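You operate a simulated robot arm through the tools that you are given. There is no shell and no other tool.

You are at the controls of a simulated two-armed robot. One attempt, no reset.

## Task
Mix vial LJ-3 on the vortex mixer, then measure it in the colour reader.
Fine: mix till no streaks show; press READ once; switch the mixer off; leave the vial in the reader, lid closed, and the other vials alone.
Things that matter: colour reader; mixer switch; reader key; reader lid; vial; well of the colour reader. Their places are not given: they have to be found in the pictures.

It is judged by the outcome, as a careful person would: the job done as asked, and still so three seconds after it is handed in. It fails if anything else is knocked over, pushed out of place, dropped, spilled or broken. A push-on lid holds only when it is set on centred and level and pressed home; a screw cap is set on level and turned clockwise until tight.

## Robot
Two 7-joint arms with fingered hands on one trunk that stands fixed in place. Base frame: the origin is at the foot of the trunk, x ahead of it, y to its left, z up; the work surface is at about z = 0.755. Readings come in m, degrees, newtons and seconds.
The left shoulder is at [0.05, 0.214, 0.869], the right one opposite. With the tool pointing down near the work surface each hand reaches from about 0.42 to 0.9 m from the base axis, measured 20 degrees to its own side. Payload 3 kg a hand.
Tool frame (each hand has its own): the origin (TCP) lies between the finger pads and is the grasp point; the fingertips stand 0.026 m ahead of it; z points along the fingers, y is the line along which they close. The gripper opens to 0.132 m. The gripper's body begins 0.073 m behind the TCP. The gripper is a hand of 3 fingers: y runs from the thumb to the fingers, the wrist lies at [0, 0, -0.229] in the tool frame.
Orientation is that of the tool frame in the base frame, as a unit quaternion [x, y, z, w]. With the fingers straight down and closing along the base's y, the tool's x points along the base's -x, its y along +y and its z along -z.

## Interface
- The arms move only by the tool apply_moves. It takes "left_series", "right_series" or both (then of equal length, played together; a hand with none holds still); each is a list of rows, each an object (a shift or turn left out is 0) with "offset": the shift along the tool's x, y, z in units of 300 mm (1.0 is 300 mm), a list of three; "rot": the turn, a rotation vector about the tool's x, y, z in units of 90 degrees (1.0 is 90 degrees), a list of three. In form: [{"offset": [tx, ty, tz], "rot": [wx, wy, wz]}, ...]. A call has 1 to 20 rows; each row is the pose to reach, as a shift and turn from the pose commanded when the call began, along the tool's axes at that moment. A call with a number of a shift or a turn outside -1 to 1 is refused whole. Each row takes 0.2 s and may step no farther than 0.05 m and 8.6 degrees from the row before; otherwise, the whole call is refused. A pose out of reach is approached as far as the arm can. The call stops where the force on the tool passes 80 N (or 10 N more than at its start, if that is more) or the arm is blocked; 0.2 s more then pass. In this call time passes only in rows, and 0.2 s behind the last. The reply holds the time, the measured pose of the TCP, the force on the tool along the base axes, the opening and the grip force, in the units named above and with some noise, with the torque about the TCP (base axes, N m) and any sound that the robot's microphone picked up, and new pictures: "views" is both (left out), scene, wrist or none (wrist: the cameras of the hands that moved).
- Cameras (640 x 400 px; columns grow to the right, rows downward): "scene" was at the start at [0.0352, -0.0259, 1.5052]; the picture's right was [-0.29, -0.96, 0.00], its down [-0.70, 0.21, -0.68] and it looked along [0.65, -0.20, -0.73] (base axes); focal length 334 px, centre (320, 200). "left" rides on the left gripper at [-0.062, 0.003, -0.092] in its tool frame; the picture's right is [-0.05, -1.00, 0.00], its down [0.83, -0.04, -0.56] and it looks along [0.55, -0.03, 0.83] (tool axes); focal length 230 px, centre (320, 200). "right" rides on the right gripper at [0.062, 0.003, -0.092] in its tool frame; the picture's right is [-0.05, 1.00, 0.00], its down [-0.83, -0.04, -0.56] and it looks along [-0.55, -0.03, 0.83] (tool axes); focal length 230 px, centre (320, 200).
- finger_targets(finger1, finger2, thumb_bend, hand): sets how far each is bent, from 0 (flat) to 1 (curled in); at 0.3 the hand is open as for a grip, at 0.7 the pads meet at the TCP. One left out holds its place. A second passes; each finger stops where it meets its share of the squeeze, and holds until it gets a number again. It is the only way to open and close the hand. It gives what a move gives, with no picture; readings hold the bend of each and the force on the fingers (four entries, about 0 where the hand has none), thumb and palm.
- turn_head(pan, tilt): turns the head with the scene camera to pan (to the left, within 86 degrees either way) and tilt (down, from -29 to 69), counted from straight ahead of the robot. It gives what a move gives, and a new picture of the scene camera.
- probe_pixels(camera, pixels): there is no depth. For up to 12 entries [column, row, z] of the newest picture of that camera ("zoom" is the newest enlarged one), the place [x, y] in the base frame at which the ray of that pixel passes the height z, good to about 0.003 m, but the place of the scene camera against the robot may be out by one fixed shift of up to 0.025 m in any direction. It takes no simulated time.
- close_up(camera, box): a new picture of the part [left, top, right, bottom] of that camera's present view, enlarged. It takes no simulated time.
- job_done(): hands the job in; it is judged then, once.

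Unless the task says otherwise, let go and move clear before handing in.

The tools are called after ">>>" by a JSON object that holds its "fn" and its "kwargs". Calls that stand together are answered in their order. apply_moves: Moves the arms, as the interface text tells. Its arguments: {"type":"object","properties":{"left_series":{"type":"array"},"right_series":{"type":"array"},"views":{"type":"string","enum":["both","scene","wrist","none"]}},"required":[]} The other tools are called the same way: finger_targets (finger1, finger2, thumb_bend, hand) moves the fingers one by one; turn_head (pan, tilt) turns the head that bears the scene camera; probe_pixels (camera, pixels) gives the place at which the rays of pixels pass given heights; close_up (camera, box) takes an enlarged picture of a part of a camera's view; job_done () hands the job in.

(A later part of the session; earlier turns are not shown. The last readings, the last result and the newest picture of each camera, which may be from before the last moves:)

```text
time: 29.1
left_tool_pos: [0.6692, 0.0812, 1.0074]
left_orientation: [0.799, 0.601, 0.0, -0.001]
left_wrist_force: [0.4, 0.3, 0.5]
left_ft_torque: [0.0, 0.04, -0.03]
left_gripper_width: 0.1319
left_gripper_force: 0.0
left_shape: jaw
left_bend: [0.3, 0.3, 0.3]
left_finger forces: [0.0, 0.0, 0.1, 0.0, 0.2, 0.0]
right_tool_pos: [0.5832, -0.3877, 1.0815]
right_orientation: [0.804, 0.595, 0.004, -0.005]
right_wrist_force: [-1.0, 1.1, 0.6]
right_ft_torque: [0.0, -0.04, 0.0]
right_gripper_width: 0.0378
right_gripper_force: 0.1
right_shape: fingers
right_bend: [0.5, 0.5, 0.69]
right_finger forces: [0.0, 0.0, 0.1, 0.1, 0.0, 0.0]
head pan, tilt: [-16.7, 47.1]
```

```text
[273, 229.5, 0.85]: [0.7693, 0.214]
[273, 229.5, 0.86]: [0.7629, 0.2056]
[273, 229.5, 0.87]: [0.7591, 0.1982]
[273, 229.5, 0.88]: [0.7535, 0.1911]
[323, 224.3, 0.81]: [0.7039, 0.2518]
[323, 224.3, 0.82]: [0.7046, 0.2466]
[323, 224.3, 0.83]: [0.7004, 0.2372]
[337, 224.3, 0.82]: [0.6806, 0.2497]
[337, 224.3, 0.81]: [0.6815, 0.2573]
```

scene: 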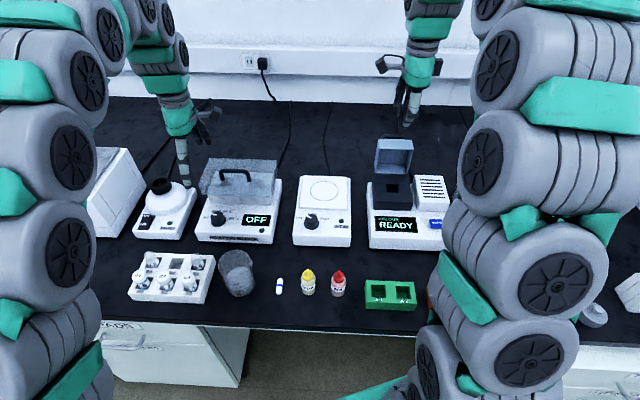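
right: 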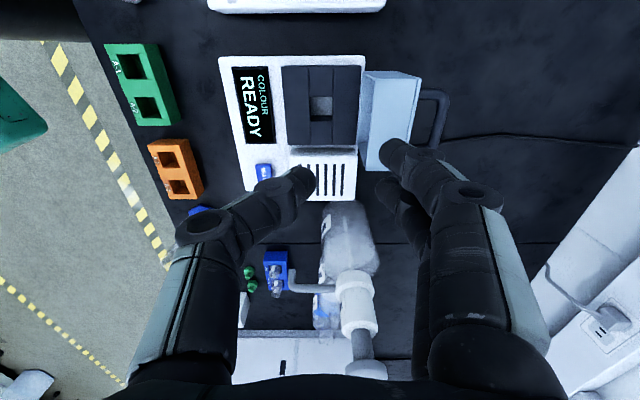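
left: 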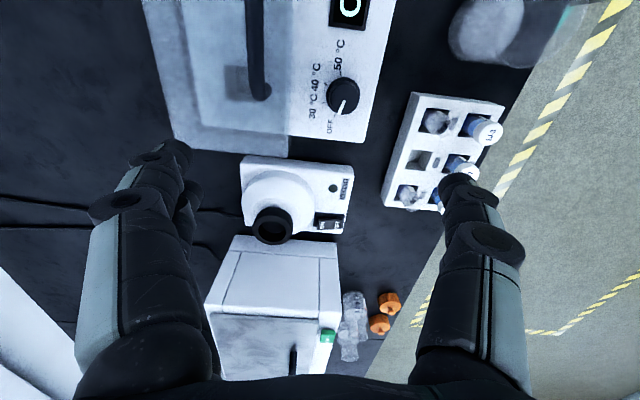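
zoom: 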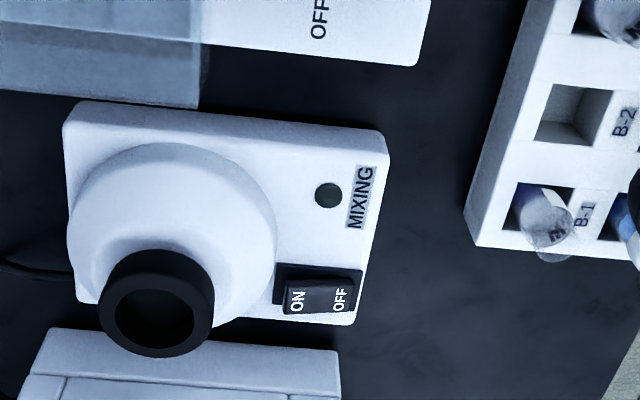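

The cup rim is at about (0.760, 0.199, 0.870) and the switch at about (0.694, 0.259, 0.803), with the ON half near (0.705, 0.256). I'll curl the left fingers so the thumb alone can press, and look at the shape.

>>> {"fn": "finger_targets", "kwargs": {"hand": "left", "finger1": 1.0, "finger2": 1.0, "thumb_bend": 0.45}}

>>> {"fn": "apply_moves", "kwargs": {"left_series": [{"offset": [0, 0, -0.02]}]}}

>>> {"fn": "close_up", "kwargs": {"camera": "scene", "box": [130, 60, 250, 200]}}

```text
time: 30.1
left_tool_pos: [0.6709, 0.0811, 1.0061]
left_orientation: [0.799, 0.602, 0.0, 0.0]
left_wrist_force: [-0.9, -0.7, 0.2]
left_ft_torque: [0.01, 0.01, 0.01]
left_gripper_width: 0.0474
left_gripper_force: 0.1
left_shape: fingers
left_bend: [1.0, 1.0, 0.45]
left_finger forces: [0.1, 0.1, 0.0, 0.1, 0.0, 0.0]
right_tool_pos: [0.5836, -0.389, 1.0805]
right_orientation: [0.804, 0.594, 0.005, -0.006]
right_wrist_force: [0.7, 0.6, 1.1]
right_ft_torque: [0.0, -0.02, 0.01]
right_gripper_width: 0.038
right_gripper_force: 0.0
right_shape: fingers
right_bend: [0.5, 0.5, 0.69]
right_finger forces: [0.0, 0.1, 0.1, 0.0, 0.0, 0.0]
head pan, tilt: [-16.7, 47.1]
```

```text
time: 30.5
left_tool_pos: [0.6706, 0.0803, 1.0127]
left_orientation: [0.799, 0.602, 0.0, 0.0]
left_wrist_force: [-0.3, 0.2, -0.2]
left_ft_torque: [-0.02, -0.02, -0.02]
left_gripper_width: 0.0475
left_gripper_force: 0.1
left_shape: fingers
left_bend: [1.0, 1.0, 0.45]
left_finger forces: [0.0, 0.1, 0.1, 0.0, 0.0, 0.0]
right_tool_pos: [0.5822, -0.3889, 1.0823]
right_orientation: [0.805, 0.593, 0.005, -0.006]
right_wrist_force: [-0.5, -0.5, 0.1]
right_ft_torque: [0.04, 0.02, 0.03]
right_gripper_width: 0.0379
right_gripper_force: 0.0
right_shape: fingers
right_bend: [0.5, 0.5, 0.69]
right_finger forces: [0.0, 0.2, 0.0, 0.0, 0.1, 0.1]
head pan, tilt: [-16.7, 47.1]
```

scene: 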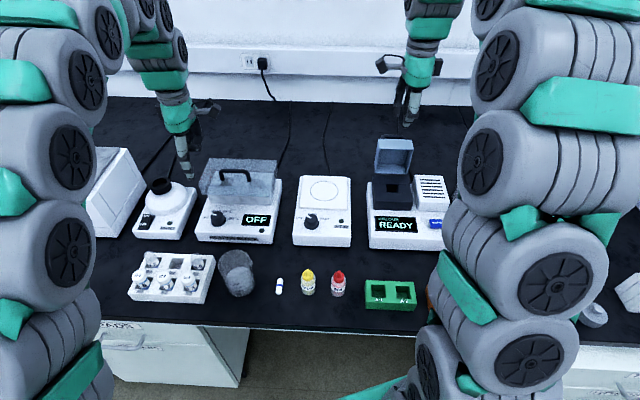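
left: 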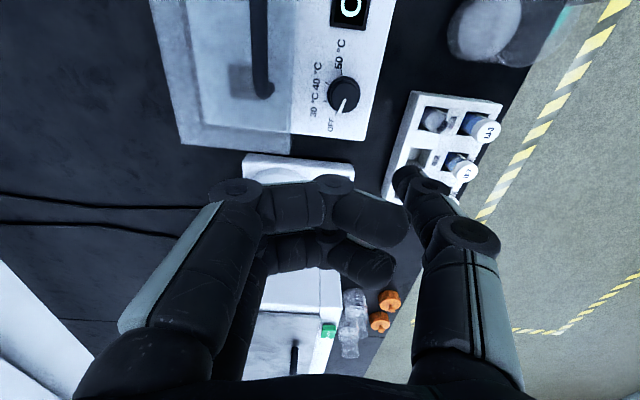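

```text
2.86 times, centred on (190, 130) of scene
```

zoom: 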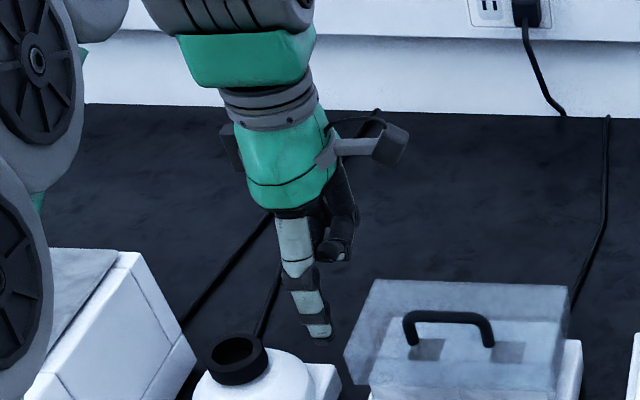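

The curled fingers stand well clear above the thumb tip (tip about 50 mm to the thumb side and 30 mm below the TCP). To keep the hand away from the cup I'll turn it round so the thumb is on the far side: a 180° yaw in two calls.

>>> {"fn": "apply_moves", "kwargs": {"left_series": [{"offset": [0.03, -0.025, -0.05], "rot": [0, 0, -0.09]}, {"offset": [0.06, -0.05, -0.1], "rot": [0, 0, -0.18]}, {"offset": [0.09, -0.075, -0.15], "rot": [0, 0, -0.27]}, {"offset": [0.12, -0.1, -0.16], "rot": [0, 0, -0.36]}, {"offset": [0.16, -0.13, -0.16], "rot": [0, 0, -0.45]}, {"offset": [0.2, -0.16, -0.16], "rot": [0, 0, -0.54]}, {"offset": [0.24, -0.19, -0.16], "rot": [0, 0, -0.63]}, {"offset": [0.27, -0.22, -0.16], "rot": [0, 0, -0.72]}, {"offset": [0.3, -0.24, -0.16], "rot": [0, 0, -0.81]}, {"offset": [0.32, -0.26, -0.16], "rot": [0, 0, -0.9]}, {"offset": [0.337, -0.272, -0.16], "rot": [0, 0, -0.99]}], "views": "none"}}

>>> {"fn": "apply_moves", "kwargs": {"left_series": [{"rot": [0, 0, -0.09]}, {"rot": [0, 0, -0.18]}, {"rot": [0, 0, -0.27]}, {"rot": [0, 0, -0.36]}, {"rot": [0, 0, -0.45]}, {"rot": [0, 0, -0.54]}, {"rot": [0, 0, -0.63]}, {"rot": [0, 0, -0.72]}, {"rot": [0, 0, -0.81]}, {"rot": [0, 0, -0.9]}, {"rot": [0, 0, -0.99]}]}}

```text
time: 32.9
left_tool_pos: [0.6228, 0.1958, 1.0625]
left_orientation: [0.147, 0.989, 0.0, 0.0]
left_wrist_force: [-0.2, -0.4, 0.2]
left_ft_torque: [0.0, 0.01, 0.0]
left_gripper_width: 0.0476
left_gripper_force: 0.1
left_shape: fingers
left_bend: [1.0, 1.0, 0.45]
left_finger forces: [0.0, 0.1, 0.0, 0.1, 0.1, 0.1]
right_tool_pos: [0.5826, -0.3893, 1.081]
right_orientation: [0.805, 0.594, 0.004, -0.005]
right_wrist_force: [-0.9, 0.2, 0.0]
right_ft_torque: [0.01, 0.04, 0.0]
right_gripper_width: 0.0377
right_gripper_force: 0.2
right_shape: fingers
right_bend: [0.5, 0.5, 0.69]
right_finger forces: [0.0, 0.1, 0.0, 0.0, 0.0, 0.0]
head pan, tilt: [-16.7, 47.1]
```

```text
time: 35.3
left_tool_pos: [0.6228, 0.1971, 1.0612]
left_orientation: [-0.589, 0.808, -0.001, 0.0]
left_wrist_force: [-0.4, 0.1, 0.2]
left_ft_torque: [-0.01, -0.02, 0.01]
left_gripper_width: 0.0473
left_gripper_force: 0.2
left_shape: fingers
left_bend: [1.0, 1.0, 0.45]
left_finger forces: [0.0, 0.1, 0.0, 0.0, 0.1, 0.1]
right_tool_pos: [0.583, -0.388, 1.0821]
right_orientation: [0.804, 0.595, 0.005, -0.006]
right_wrist_force: [-0.4, 0.4, -0.6]
right_ft_torque: [-0.02, 0.02, -0.01]
right_gripper_width: 0.0379
right_gripper_force: 0.1
right_shape: fingers
right_bend: [0.5, 0.5, 0.69]
right_finger forces: [0.0, 0.0, 0.0, 0.0, 0.0, 0.1]
head pan, tilt: [-16.7, 47.1]
```

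scene: 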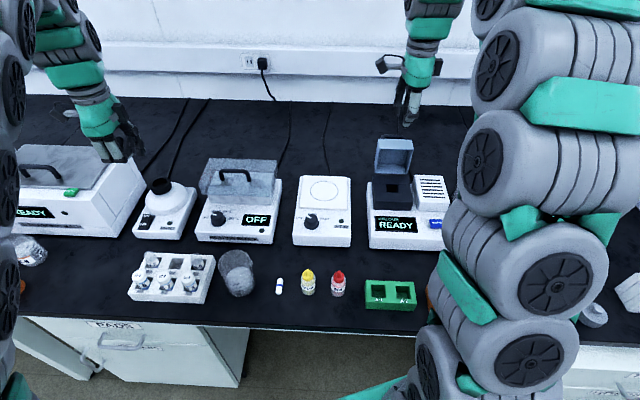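
left: 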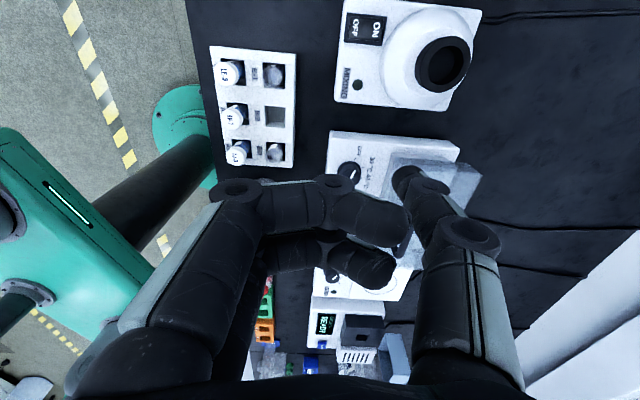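

The hand is turned (thumb on the far side), and the left camera sees the switch at (366,29) and the cup at (443,62). I'll enlarge and probe as a third view.

>>> {"fn": "close_up", "kwargs": {"camera": "left", "box": [320, 0, 500, 112]}}

>>> {"fn": "probe_pixels", "kwargs": {"camera": "left", "pixels": [[376, 30, 0.8], [376, 30, 0.81], [376, 30, 0.82], [355, 28, 0.81], [443, 62, 0.86], [443, 62, 0.87], [443, 62, 0.88]]}}

```text
3.56 times, centred on (410, 56) of left
```

zoom: 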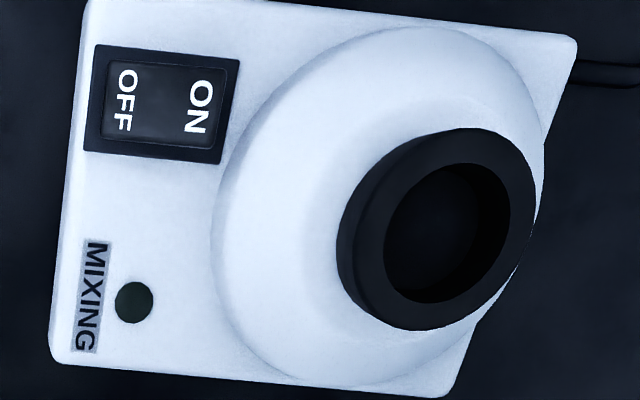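

```text
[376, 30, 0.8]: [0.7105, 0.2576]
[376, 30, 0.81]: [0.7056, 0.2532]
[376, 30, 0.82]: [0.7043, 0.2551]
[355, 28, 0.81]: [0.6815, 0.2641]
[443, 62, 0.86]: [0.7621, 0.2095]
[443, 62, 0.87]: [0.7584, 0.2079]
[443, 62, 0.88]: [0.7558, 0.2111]
```

The ON half is consistent at (0.706,0.2555) and the cup at (0.7605,0.202). I'll bring the thumb tip to about 4 cm above the ON half, yawing 25° more to keep the camera off the neighbouring box.

>>> {"fn": "apply_moves", "kwargs": {"left_series": [{"offset": [-0.04, -0.01, 0.1], "rot": [0, 0, -0.06]}, {"offset": [-0.08, -0.02, 0.22], "rot": [0, 0, -0.12]}, {"offset": [-0.12, -0.03, 0.34], "rot": [0, 0, -0.18]}, {"offset": [-0.16, -0.042, 0.46], "rot": [0, 0, -0.24]}, {"offset": [-0.2, -0.053, 0.57], "rot": [0, 0, -0.278]}]}}

>>> {"fn": "close_up", "kwargs": {"camera": "left", "box": [320, 0, 560, 240]}}

>>> {"fn": "close_up", "kwargs": {"camera": "scene", "box": [90, 110, 220, 250]}}

```text
time: 36.5
left_tool_pos: [0.6535, 0.2498, 0.8902]
left_orientation: [0.749, -0.662, 0.0, -0.001]
left_wrist_force: [0.1, 0.0, 0.7]
left_ft_torque: [0.01, 0.0, 0.0]
left_gripper_width: 0.0475
left_gripper_force: 0.0
left_shape: fingers
left_bend: [1.0, 1.0, 0.45]
left_finger forces: [0.0, 0.0, 0.1, 0.0, 0.0, 0.0]
right_tool_pos: [0.5823, -0.3893, 1.0816]
right_orientation: [0.805, 0.593, 0.005, -0.006]
right_wrist_force: [0.4, 0.0, -0.1]
right_ft_torque: [-0.01, -0.01, 0.0]
right_gripper_width: 0.038
right_gripper_force: 0.1
right_shape: fingers
right_bend: [0.5, 0.5, 0.69]
right_finger forces: [0.1, 0.1, 0.1, 0.1, 0.0, 0.1]
head pan, tilt: [-16.7, 47.1]
```

scene: 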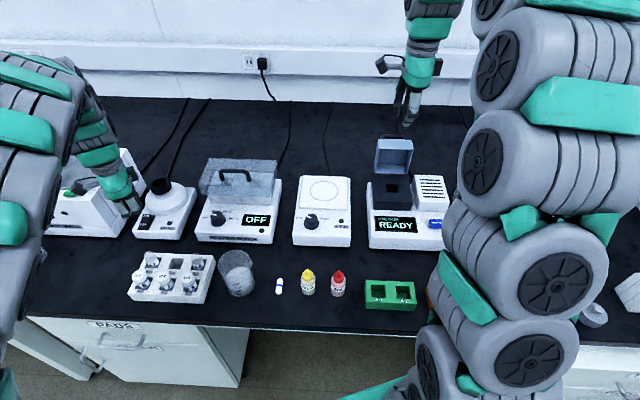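
left: 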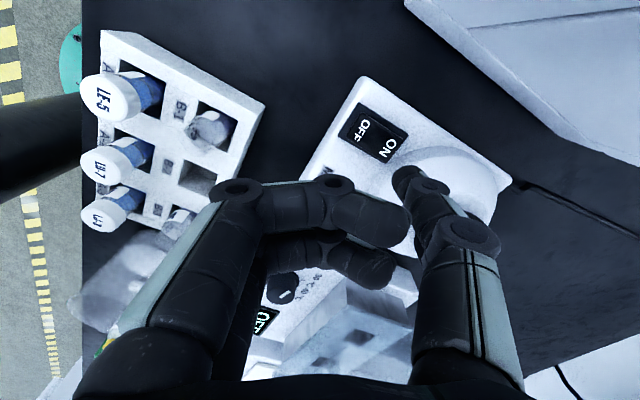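

```text
1.67 times, centred on (440, 120) of left
```

zoom: 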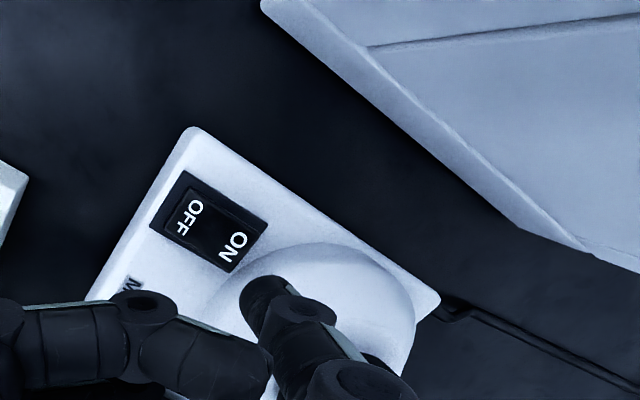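

```text
2.86 times, centred on (155, 180) of scene
```

zoom: 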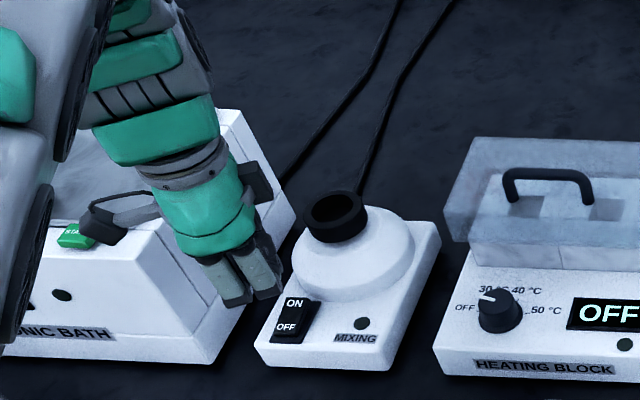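

>>> {"fn": "probe_pixels", "kwargs": {"camera": "left", "pixels": [[388, 146, 0.81], [388, 146, 0.805], [365, 128, 0.81], [405, 172, 0.86], [400, 180, 0.86], [374, 138, 0.81]]}}

```text
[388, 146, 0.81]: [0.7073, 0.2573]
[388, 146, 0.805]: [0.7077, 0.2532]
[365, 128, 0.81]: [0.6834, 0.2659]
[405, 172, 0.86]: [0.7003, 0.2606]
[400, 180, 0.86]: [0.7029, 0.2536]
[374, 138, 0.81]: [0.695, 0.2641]
```

The thumb tip (0.702,0.256,0.86) is right above ON (0.707,0.256). I'll press down gently.

>>> {"fn": "apply_moves", "kwargs": {"left_series": [{"offset": [0, -0.012, 0.06]}, {"offset": [0, -0.012, 0.12]}, {"offset": [0, -0.012, 0.15]}, {"offset": [0, -0.012, 0.165]}]}}

>>> {"fn": "close_up", "kwargs": {"camera": "left", "box": [320, 60, 520, 240]}}

>>> {"fn": "close_up", "kwargs": {"camera": "scene", "box": [90, 110, 220, 250]}}

```text
time: 37.5
left_tool_pos: [0.6579, 0.2494, 0.8414]
left_orientation: [0.749, -0.662, -0.001, 0.0]
left_wrist_force: [-0.4, 0.4, 0.8]
left_ft_torque: [0.0, -0.02, 0.0]
left_gripper_width: 0.0476
left_gripper_force: 0.0
left_shape: fingers
left_bend: [1.0, 1.0, 0.45]
left_finger forces: [0.1, 0.0, 0.1, 0.0, 0.0, 0.0]
right_tool_pos: [0.5829, -0.3884, 1.0816]
right_orientation: [0.804, 0.594, 0.005, -0.006]
right_wrist_force: [1.3, 0.3, -0.2]
right_ft_torque: [0.0, 0.0, -0.01]
right_gripper_width: 0.0375
right_gripper_force: 0.1
right_shape: fingers
right_bend: [0.5, 0.5, 0.69]
right_finger forces: [0.1, 0.1, 0.1, 0.0, 0.0, 0.0]
head pan, tilt: [-16.7, 47.1]
```

scene: 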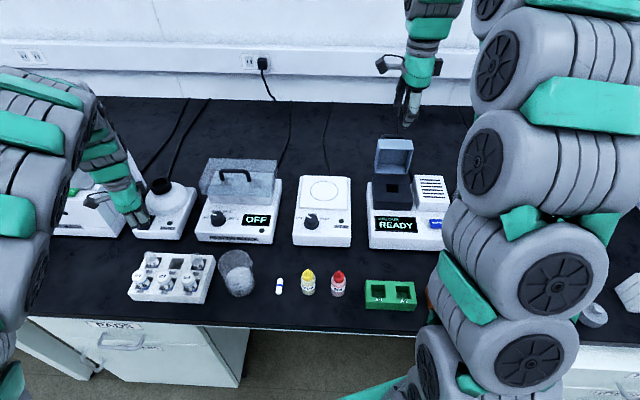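
left: 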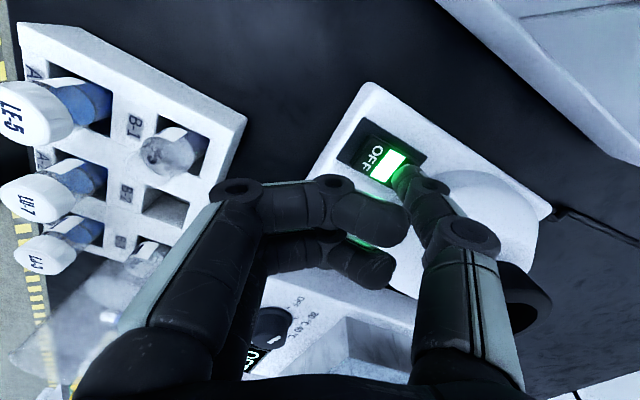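

```text
2.22 times, centred on (420, 150) of left
```

zoom: 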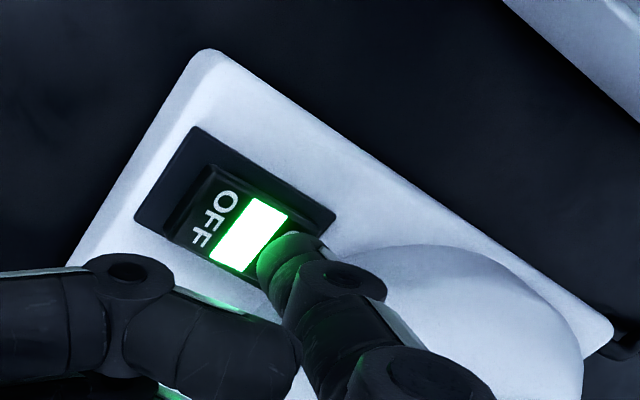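

```text
2.86 times, centred on (155, 180) of scene
```

zoom: 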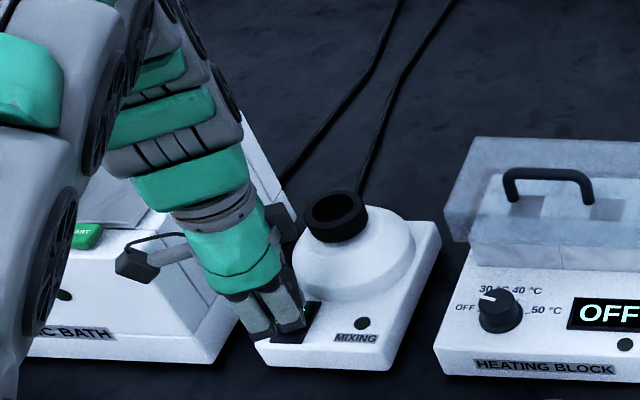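

The rocker lit green: the mixer is ON. Now I'll lift off and bring the left hand above LJ-3 in the rack, aligning its yaw with the bench.

>>> {"fn": "apply_moves", "kwargs": {"left_series": [{"offset": [0, 0, -0.15]}, {"offset": [0, 0, -0.3]}, {"offset": [0.02, 0.05, -0.44], "rot": [0, 0, 0.04]}, {"offset": [0.07, 0.18, -0.45], "rot": [0, 0, 0.09]}, {"offset": [0.12, 0.31, -0.45], "rot": [0, 0, 0.14]}, {"offset": [0.17, 0.45, -0.43], "rot": [0, 0, 0.19]}, {"offset": [0.22, 0.58, -0.38], "rot": [0, 0, 0.24]}, {"offset": [0.242, 0.639, -0.297], "rot": [0, 0, 0.278]}], "views": "none"}}

>>> {"fn": "finger_targets", "kwargs": {"hand": "left", "finger1": 0.54, "finger2": 0.54, "thumb_bend": 0.57}}

>>> {"fn": "apply_moves", "kwargs": {"left_series": [{"offset": [0, 0, 0.02]}]}}

>>> {"fn": "close_up", "kwargs": {"camera": "left", "box": [160, 40, 480, 240]}}

```text
time: 39.3
left_tool_pos: [0.4795, 0.1537, 0.9313]
left_orientation: [-0.587, 0.809, 0.0, 0.001]
left_wrist_force: [0.0, -0.3, 0.2]
left_ft_torque: [-0.02, -0.02, 0.0]
left_gripper_width: 0.0478
left_gripper_force: 0.0
left_shape: fingers
left_bend: [1.0, 1.0, 0.45]
left_finger forces: [0.0, 0.0, 0.1, 0.0, 0.0, 0.1]
left hand out of reach, approached as far as the arm can: row 2
right_tool_pos: [0.5828, -0.3892, 1.0812]
right_orientation: [0.804, 0.594, 0.004, -0.006]
right_wrist_force: [0.7, 0.9, -1.1]
right_ft_torque: [0.01, 0.0, 0.03]
right_gripper_width: 0.0376
right_gripper_force: 0.1
right_shape: fingers
right_bend: [0.5, 0.5, 0.69]
right_finger forces: [0.0, 0.0, 0.1, 0.0, 0.1, 0.1]
head pan, tilt: [-16.7, 47.1]
```

```text
time: 40.3
left_tool_pos: [0.48, 0.154, 0.9326]
left_orientation: [-0.588, 0.809, 0.0, 0.0]
left_wrist_force: [-0.8, -0.9, 0.7]
left_ft_torque: [0.03, 0.0, 0.02]
left_gripper_width: 0.0513
left_gripper_force: 0.1
left_shape: fingers
left_bend: [0.54, 0.54, 0.56]
left_finger forces: [0.0, 0.0, 0.0, 0.0, 0.1, 0.0]
right_tool_pos: [0.5829, -0.3882, 1.0822]
right_orientation: [0.804, 0.595, 0.005, -0.006]
right_wrist_force: [0.2, 0.5, -0.2]
right_ft_torque: [0.02, 0.01, 0.0]
right_gripper_width: 0.0375
right_gripper_force: 0.1
right_shape: fingers
right_bend: [0.5, 0.5, 0.69]
right_finger forces: [0.0, 0.0, 0.0, 0.0, 0.0, 0.0]
head pan, tilt: [-16.7, 47.1]
```

```text
time: 40.7
left_tool_pos: [0.4796, 0.153, 0.9261]
left_orientation: [-0.588, 0.809, -0.001, 0.0]
left_wrist_force: [0.8, 0.4, -0.3]
left_ft_torque: [0.0, -0.02, -0.02]
left_gripper_width: 0.0513
left_gripper_force: 0.0
left_shape: fingers
left_bend: [0.54, 0.54, 0.56]
left_finger forces: [0.0, 0.0, 0.0, 0.0, 0.0, 0.0]
right_tool_pos: [0.5822, -0.3882, 1.0817]
right_orientation: [0.805, 0.594, 0.005, -0.005]
right_wrist_force: [0.6, 0.2, -0.7]
right_ft_torque: [-0.02, -0.01, 0.02]
right_gripper_width: 0.0379
right_gripper_force: 0.1
right_shape: fingers
right_bend: [0.5, 0.5, 0.69]
right_finger forces: [0.0, 0.0, 0.0, 0.0, 0.1, 0.1]
head pan, tilt: [-16.7, 47.1]
```

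scene: 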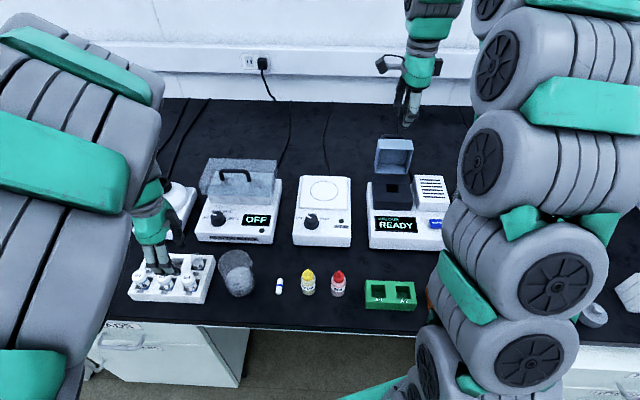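
left: 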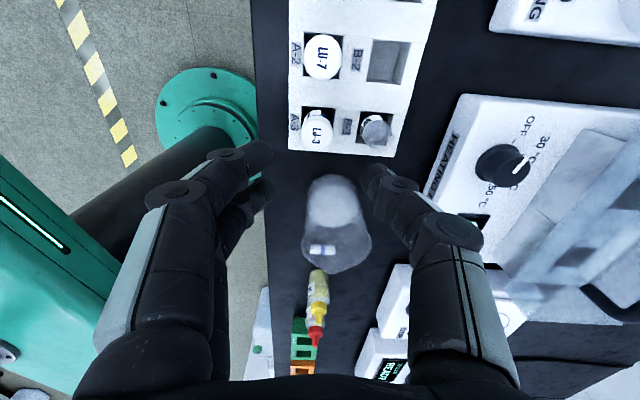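

```text
2.00 times, centred on (320, 140) of left
```

zoom: 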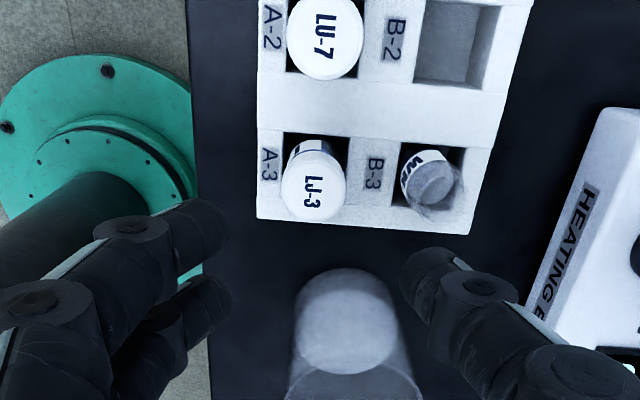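

The LJ-3 cap appears at left-camera (317,136), between thumb and fingers laterally. I'll probe it at cap height to centre the hand.

>>> {"fn": "probe_pixels", "kwargs": {"camera": "left", "pixels": [[317, 136, 0.825], [317, 136, 0.83], [317, 136, 0.82], [377, 131, 0.81], [322, 57, 0.825], [306, 137, 0.825], [328, 137, 0.825], [317, 150, 0.825]]}}

```text
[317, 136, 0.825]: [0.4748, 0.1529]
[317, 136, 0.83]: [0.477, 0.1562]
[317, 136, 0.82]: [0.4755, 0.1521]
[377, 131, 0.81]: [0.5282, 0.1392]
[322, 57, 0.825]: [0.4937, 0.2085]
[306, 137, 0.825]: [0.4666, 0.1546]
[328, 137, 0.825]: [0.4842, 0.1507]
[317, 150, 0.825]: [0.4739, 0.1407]
```

The cap is at (0.475,0.153); I need a 4 mm shift toward the robot. Then I'll descend so the pads sit on the cap.

>>> {"fn": "apply_moves", "kwargs": {"left_series": [{"offset": [0, 0.014, 0.1]}, {"offset": [0.0, 0.014, 0.2]}, {"offset": [0.0, 0.014, 0.27]}]}}

>>> {"fn": "close_up", "kwargs": {"camera": "left", "box": [160, 60, 480, 260]}}

>>> {"fn": "close_up", "kwargs": {"camera": "scene", "box": [110, 200, 250, 310]}}

```text
time: 41.5
left_tool_pos: [0.4733, 0.1549, 0.8447]
left_orientation: [-0.589, 0.808, 0.0, 0.001]
left_wrist_force: [0.7, -1.0, 0.0]
left_ft_torque: [-0.02, -0.01, -0.01]
left_gripper_width: 0.0509
left_gripper_force: 0.0
left_shape: fingers
left_bend: [0.54, 0.54, 0.56]
left_finger forces: [0.0, 0.0, 0.0, 0.0, 0.1, 0.0]
right_tool_pos: [0.5828, -0.3891, 1.0809]
right_orientation: [0.804, 0.594, 0.005, -0.005]
right_wrist_force: [-0.3, -0.9, 0.8]
right_ft_torque: [0.02, 0.03, 0.01]
right_gripper_width: 0.0376
right_gripper_force: 0.0
right_shape: fingers
right_bend: [0.5, 0.5, 0.69]
right_finger forces: [0.0, 0.0, 0.0, 0.0, 0.1, 0.0]
head pan, tilt: [-16.7, 47.1]
```

scene: 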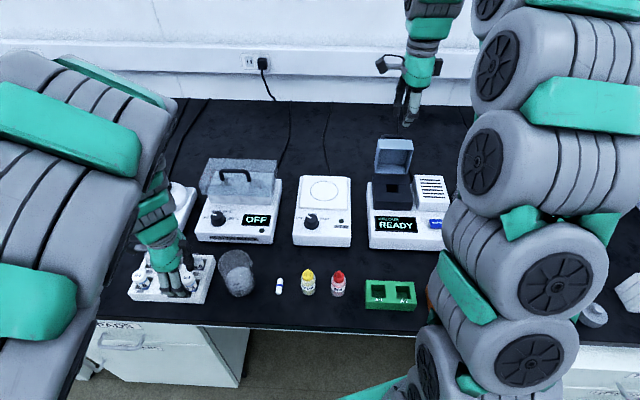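
left: 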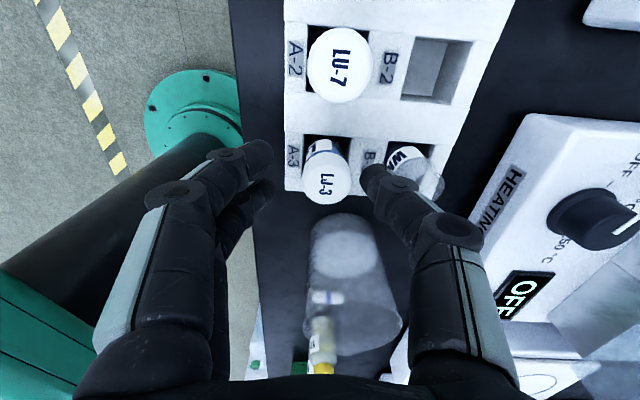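

```text
2.00 times, centred on (320, 160) of left
```

zoom: 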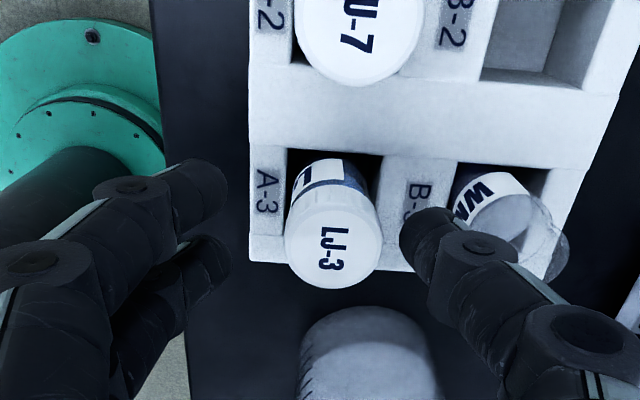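

```text
3.64 times, centred on (180, 255) of scene
```

zoom: 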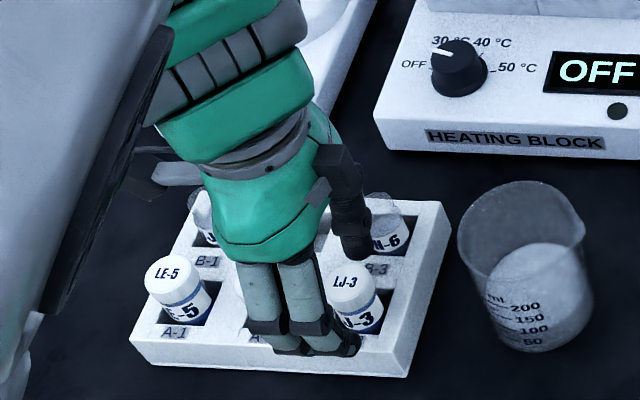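

Measured from the picture, the cap is about 3.7 mm toward the thumb. I'll correct by that and descend the last 29 mm.

>>> {"fn": "apply_moves", "kwargs": {"left_series": [{"offset": [-0.003, -0.012, 0.03]}, {"offset": [-0.003, -0.012, 0.065]}, {"offset": [-0.003, -0.012, 0.095]}]}}

>>> {"fn": "close_up", "kwargs": {"camera": "left", "box": [160, 100, 480, 300]}}

>>> {"fn": "close_up", "kwargs": {"camera": "scene", "box": [110, 200, 250, 310]}}

```text
time: 42.4
left_tool_pos: [0.482, 0.1533, 0.8214]
left_orientation: [-0.588, 0.809, -0.006, 0.006]
left_wrist_force: [-2.2, -3.3, 48.6]
left_ft_torque: [-0.51, -1.04, -0.08]
left_gripper_width: 0.0487
left_gripper_force: 25.5
left_shape: fingers
left_bend: [0.53, 0.53, 0.61]
left_finger forces: [2.2, 2.5, 0.1, 0.1, 45.4, 0.0]
right_tool_pos: [0.5817, -0.3886, 1.0821]
right_orientation: [0.804, 0.594, 0.005, -0.005]
right_wrist_force: [0.1, 0.5, 0.2]
right_ft_torque: [0.0, 0.03, 0.04]
right_gripper_width: 0.0377
right_gripper_force: 0.1
right_shape: fingers
right_bend: [0.5, 0.5, 0.69]
right_finger forces: [0.1, 0.1, 0.0, 0.0, 0.1, 0.1]
head pan, tilt: [-16.7, 47.1]
stopped in row 3 (left hand): the force on the tool passed its limit at 94 N (the readings are from after the stop); the commanded pose is now the measured one
```

scene: 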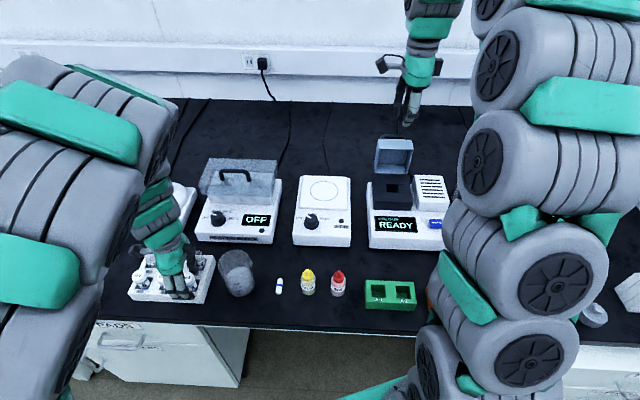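
left: 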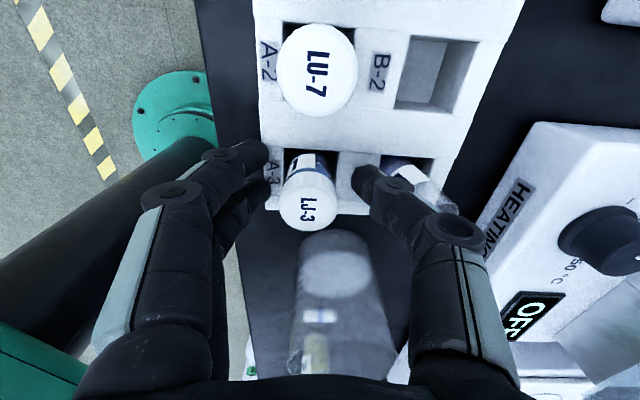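

```text
2.00 times, centred on (320, 200) of left
```

zoom: 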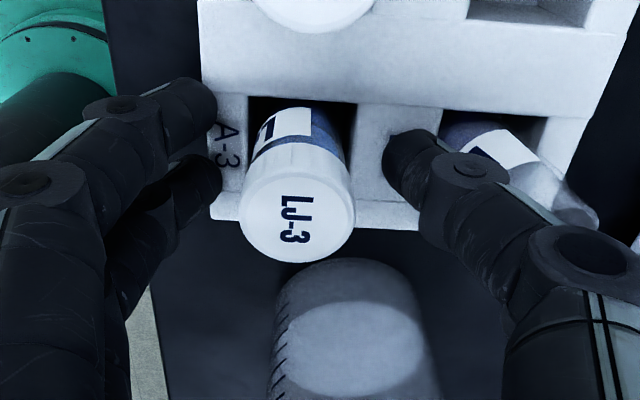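

```text
3.64 times, centred on (180, 255) of scene
```

zoom: 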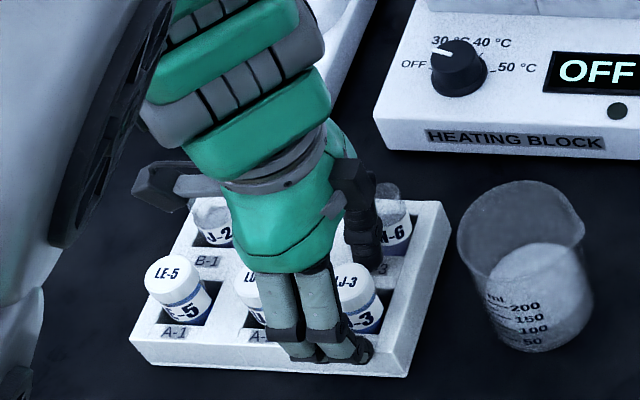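

The thumb touched the rack bar (94 N stop at TCP z 0.821), and the hand got displaced about 5 mm. I'll rise 6 mm and re-centre on the cap.

>>> {"fn": "apply_moves", "kwargs": {"left_series": [{"offset": [0, 0, -0.02]}, {"offset": [0, 0.01, -0.025]}, {"offset": [0, 0.018, -0.02]}]}}

>>> {"fn": "close_up", "kwargs": {"camera": "left", "box": [160, 100, 480, 300]}}

```text
time: 43.2
left_tool_pos: [0.4753, 0.155, 0.8257]
left_orientation: [-0.588, 0.809, -0.005, 0.005]
left_wrist_force: [-0.4, 0.0, 0.5]
left_ft_torque: [-0.01, 0.04, 0.02]
left_gripper_width: 0.0514
left_gripper_force: 0.0
left_shape: fingers
left_bend: [0.54, 0.54, 0.56]
left_finger forces: [0.0, 0.0, 0.0, 0.0, 0.1, 0.1]
right_tool_pos: [0.5834, -0.3887, 1.0816]
right_orientation: [0.804, 0.594, 0.005, -0.005]
right_wrist_force: [0.3, 0.7, -0.2]
right_ft_torque: [-0.01, -0.03, 0.04]
right_gripper_width: 0.0376
right_gripper_force: 0.0
right_shape: fingers
right_bend: [0.5, 0.5, 0.69]
right_finger forces: [0.1, 0.0, 0.0, 0.0, 0.0, 0.1]
head pan, tilt: [-16.7, 47.1]
```

scene: 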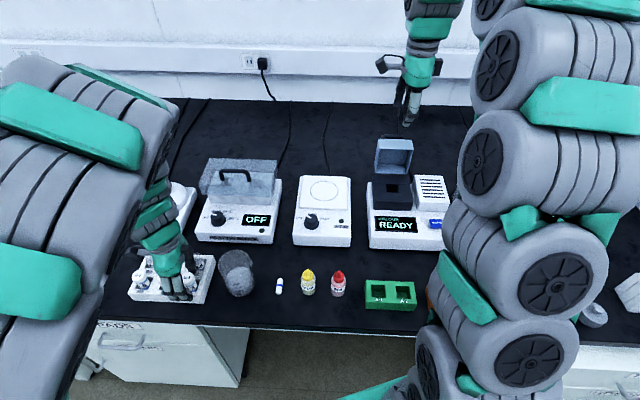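
left: 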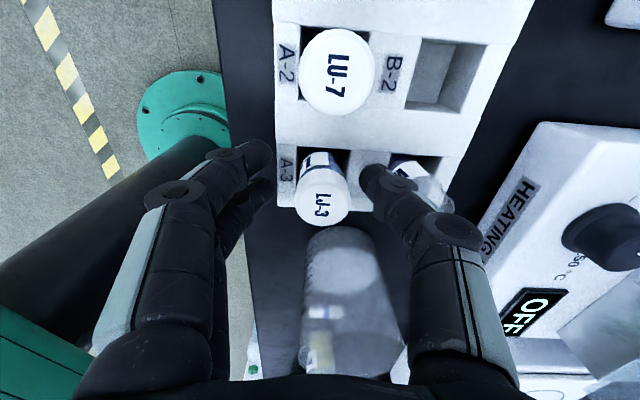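

```text
2.00 times, centred on (320, 200) of left
```

zoom: 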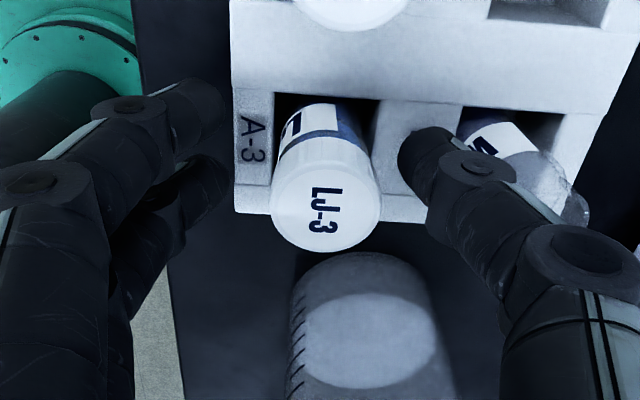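

The hand is centred within 2 mm on the cap. Now I'll close on it.

>>> {"fn": "finger_targets", "kwargs": {"hand": "left", "finger1": 0.7, "finger2": 0.7, "thumb_bend": 0.7}}

>>> {"fn": "close_up", "kwargs": {"camera": "left", "box": [160, 100, 480, 300]}}

```text
time: 44.2
left_tool_pos: [0.4749, 0.1563, 0.8254]
left_orientation: [-0.587, 0.809, -0.004, 0.004]
left_wrist_force: [0.3, -0.5, -0.6]
left_ft_torque: [0.0, 0.01, 0.01]
left_gripper_width: 0.0186
left_gripper_force: 7.5
left_shape: fingers
left_bend: [0.66, 0.64, 0.67]
left_finger forces: [2.5, 4.9, 0.0, 0.0, 7.6, 0.1]
right_tool_pos: [0.5817, -0.3887, 1.0817]
right_orientation: [0.804, 0.595, 0.005, -0.005]
right_wrist_force: [0.0, -0.3, -0.7]
right_ft_torque: [0.05, 0.04, 0.0]
right_gripper_width: 0.0378
right_gripper_force: 0.1
right_shape: fingers
right_bend: [0.5, 0.5, 0.69]
right_finger forces: [0.0, 0.0, 0.0, 0.0, 0.0, 0.0]
head pan, tilt: [-16.7, 47.1]
```

```text
2.00 times, centred on (320, 200) of left
```

zoom: 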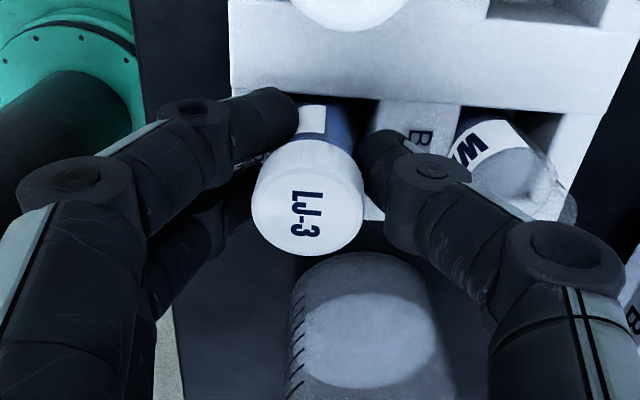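

It's held at 7.5 N. I'll firm up the grip before lifting.

>>> {"fn": "finger_targets", "kwargs": {"hand": "left", "finger1": 0.75, "finger2": 0.75, "thumb_bend": 0.75}}

>>> {"fn": "apply_moves", "kwargs": {"left_series": [{"offset": [0, 0, -0.03]}, {"offset": [0, 0, -0.08]}, {"offset": [0, 0, -0.15]}, {"offset": [0, 0, -0.25]}]}}

>>> {"fn": "close_up", "kwargs": {"camera": "left", "box": [160, 50, 480, 300]}}

>>> {"fn": "close_up", "kwargs": {"camera": "scene", "box": [110, 200, 250, 310]}}

```text
time: 45.2
left_tool_pos: [0.4763, 0.1564, 0.8261]
left_orientation: [-0.588, 0.809, -0.005, 0.004]
left_wrist_force: [0.7, 0.0, 0.7]
left_ft_torque: [0.01, -0.03, -0.02]
left_gripper_width: 0.0165
left_gripper_force: 16.2
left_shape: fingers
left_bend: [0.72, 0.71, 0.68]
left_finger forces: [6.0, 10.4, 0.1, 0.1, 16.4, 0.1]
right_tool_pos: [0.5826, -0.3872, 1.0815]
right_orientation: [0.804, 0.594, 0.004, -0.006]
right_wrist_force: [0.1, -0.2, -0.3]
right_ft_torque: [0.0, -0.02, 0.02]
right_gripper_width: 0.0374
right_gripper_force: 0.0
right_shape: fingers
right_bend: [0.5, 0.5, 0.69]
right_finger forces: [0.0, 0.1, 0.0, 0.0, 0.0, 0.0]
head pan, tilt: [-16.7, 47.1]
```

```text
time: 46.2
left_tool_pos: [0.4743, 0.1562, 0.9005]
left_orientation: [-0.587, 0.81, -0.004, 0.004]
left_wrist_force: [-0.3, 0.1, 0.5]
left_ft_torque: [0.0, 0.01, 0.0]
left_gripper_width: 0.0162
left_gripper_force: 16.8
left_shape: fingers
left_bend: [0.72, 0.71, 0.68]
left_finger forces: [6.2, 10.6, 0.0, 0.1, 16.3, 0.1]
right_tool_pos: [0.5822, -0.3886, 1.081]
right_orientation: [0.804, 0.594, 0.005, -0.005]
right_wrist_force: [-1.3, -0.6, -0.1]
right_ft_torque: [0.01, -0.01, 0.03]
right_gripper_width: 0.0377
right_gripper_force: 0.0
right_shape: fingers
right_bend: [0.5, 0.5, 0.69]
right_finger forces: [0.0, 0.0, 0.0, 0.0, 0.1, 0.0]
head pan, tilt: [-16.7, 47.1]
```

scene: 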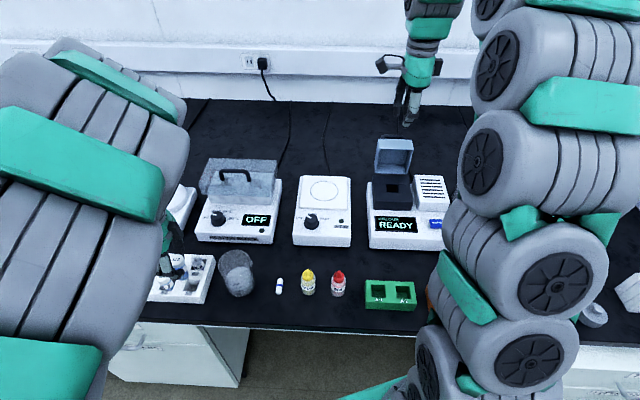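
left: 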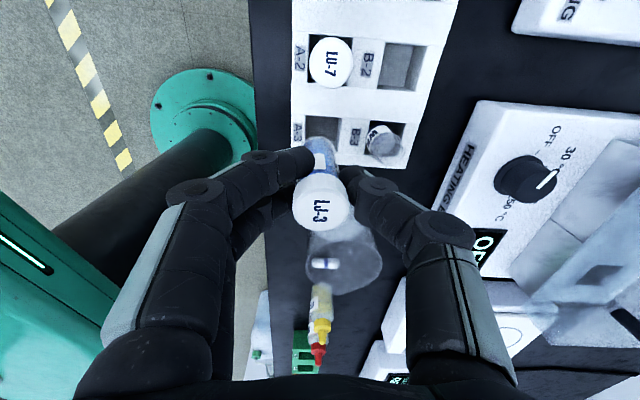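

```text
1.60 times, centred on (320, 175) of left
```

zoom: 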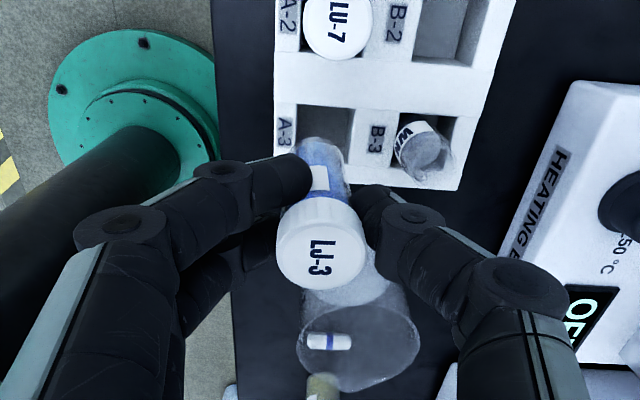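

```text
3.64 times, centred on (180, 255) of scene
```

zoom: 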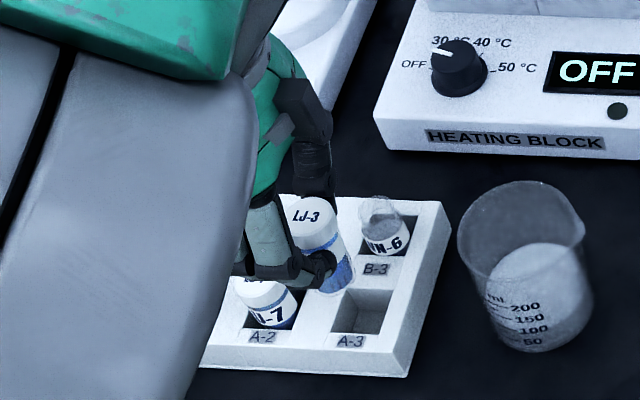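

LJ-3 is out of the rack, hanging straight in the grip and nothing else moved. I'll raise it, inspect for streaks, then carry it to above the mixer cup.

>>> {"fn": "apply_moves", "kwargs": {"left_series": [{"offset": [0, 0, -0.15]}, {"offset": [0, 0, -0.3]}, {"offset": [-0.06, -0.12, -0.333]}, {"offset": [-0.12, -0.24, -0.333]}, {"offset": [-0.18, -0.36, -0.333]}, {"offset": [-0.25, -0.48, -0.333]}, {"offset": [-0.31, -0.6, -0.333]}, {"offset": [-0.37, -0.72, -0.333]}, {"offset": [-0.42, -0.81, -0.333]}, {"offset": [-0.44, -0.856, -0.333]}]}}

>>> {"fn": "close_up", "kwargs": {"camera": "left", "box": [160, 50, 480, 300]}}

>>> {"fn": "close_up", "kwargs": {"camera": "scene", "box": [100, 80, 240, 240]}}

```text
time: 48.4
left_tool_pos: [0.7583, 0.2035, 1.0047]
left_orientation: [-0.588, 0.809, -0.003, 0.003]
left_wrist_force: [0.4, -0.6, -0.6]
left_ft_torque: [-0.01, -0.01, 0.04]
left_gripper_width: 0.0151
left_gripper_force: 17.4
left_shape: fingers
left_bend: [0.73, 0.71, 0.68]
left_finger forces: [6.9, 11.8, 0.0, 0.0, 15.7, 0.1]
right_tool_pos: [0.5836, -0.3887, 1.0816]
right_orientation: [0.804, 0.594, 0.006, -0.005]
right_wrist_force: [0.0, -0.9, 0.7]
right_ft_torque: [-0.03, 0.01, -0.02]
right_gripper_width: 0.0374
right_gripper_force: 0.2
right_shape: fingers
right_bend: [0.5, 0.5, 0.69]
right_finger forces: [0.1, 0.0, 0.0, 0.1, 0.1, 0.1]
head pan, tilt: [-16.7, 47.1]
```

scene: 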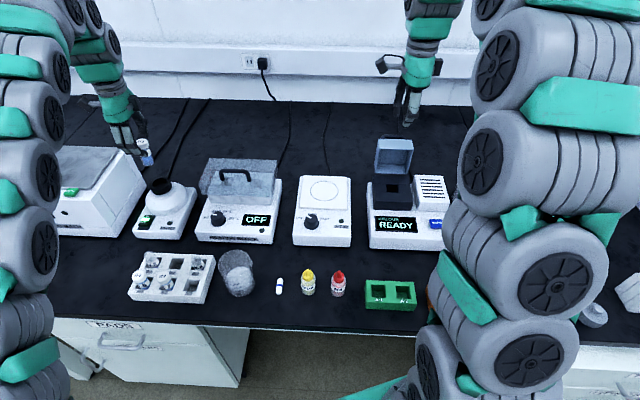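
left: 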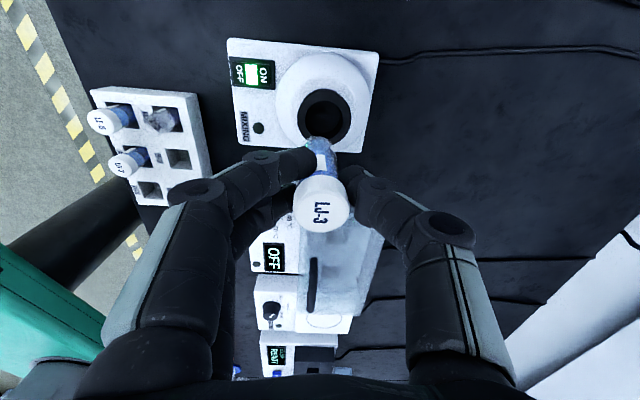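

```text
1.60 times, centred on (320, 175) of left
```

zoom: 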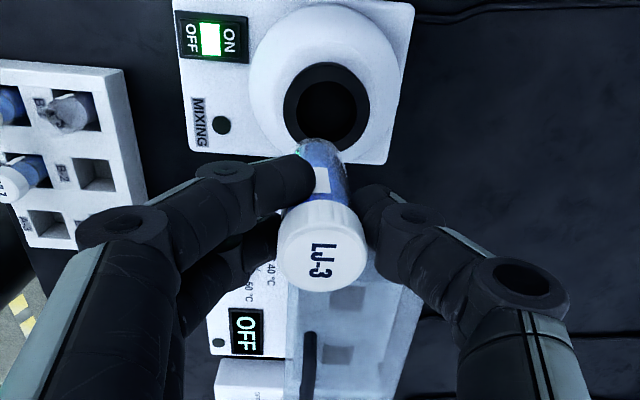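

```text
2.50 times, centred on (170, 160) of scene
```

zoom: 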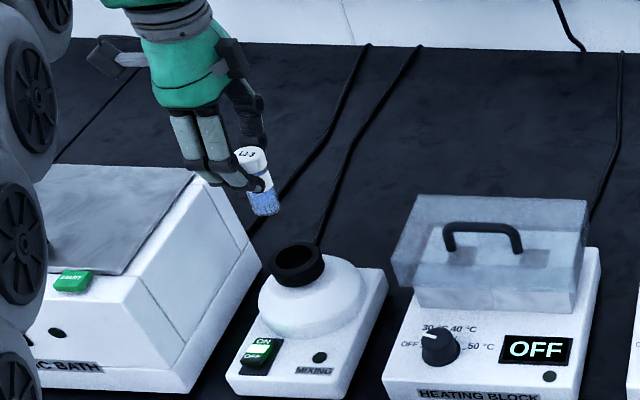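

Mixer still lit ON. I'll look at the vial's streaks in the scene view and probe the cup under the hand at left (324,117).

>>> {"fn": "probe_pixels", "kwargs": {"camera": "left", "pixels": [[324.4, 117, 0.87], [324.4, 117, 0.86], [303, 117, 0.87], [347, 117, 0.87], [311, 117, 0.87], [337, 117, 0.87], [324, 98, 0.87], [324, 138, 0.87]]}}

>>> {"fn": "close_up", "kwargs": {"camera": "scene", "box": [115, 125, 175, 175]}}

>>> {"fn": "close_up", "kwargs": {"camera": "left", "box": [275, 75, 375, 145]}}

```text
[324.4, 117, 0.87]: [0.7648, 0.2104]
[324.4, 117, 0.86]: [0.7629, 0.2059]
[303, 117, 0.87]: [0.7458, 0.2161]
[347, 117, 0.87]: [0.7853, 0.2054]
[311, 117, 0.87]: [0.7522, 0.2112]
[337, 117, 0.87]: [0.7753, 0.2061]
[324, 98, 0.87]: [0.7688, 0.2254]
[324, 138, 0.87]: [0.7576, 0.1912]
```

```text
8.00 times, centred on (145, 150) of scene
```

zoom: 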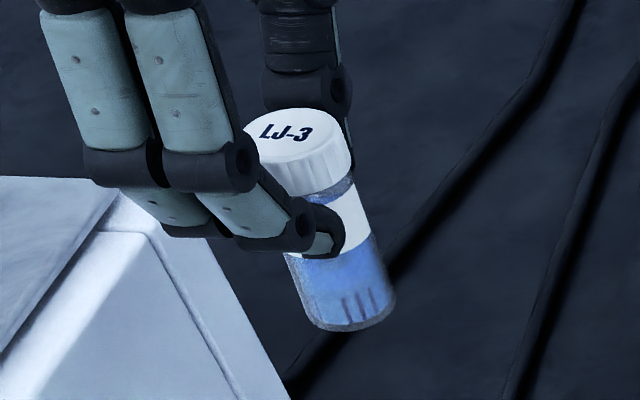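

```text
5.71 times, centred on (325, 110) of left
```

zoom: 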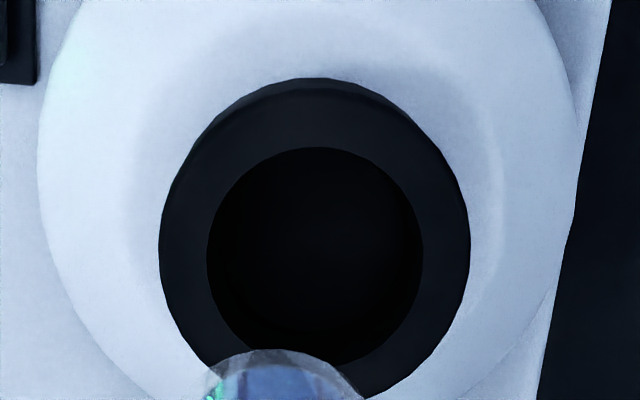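

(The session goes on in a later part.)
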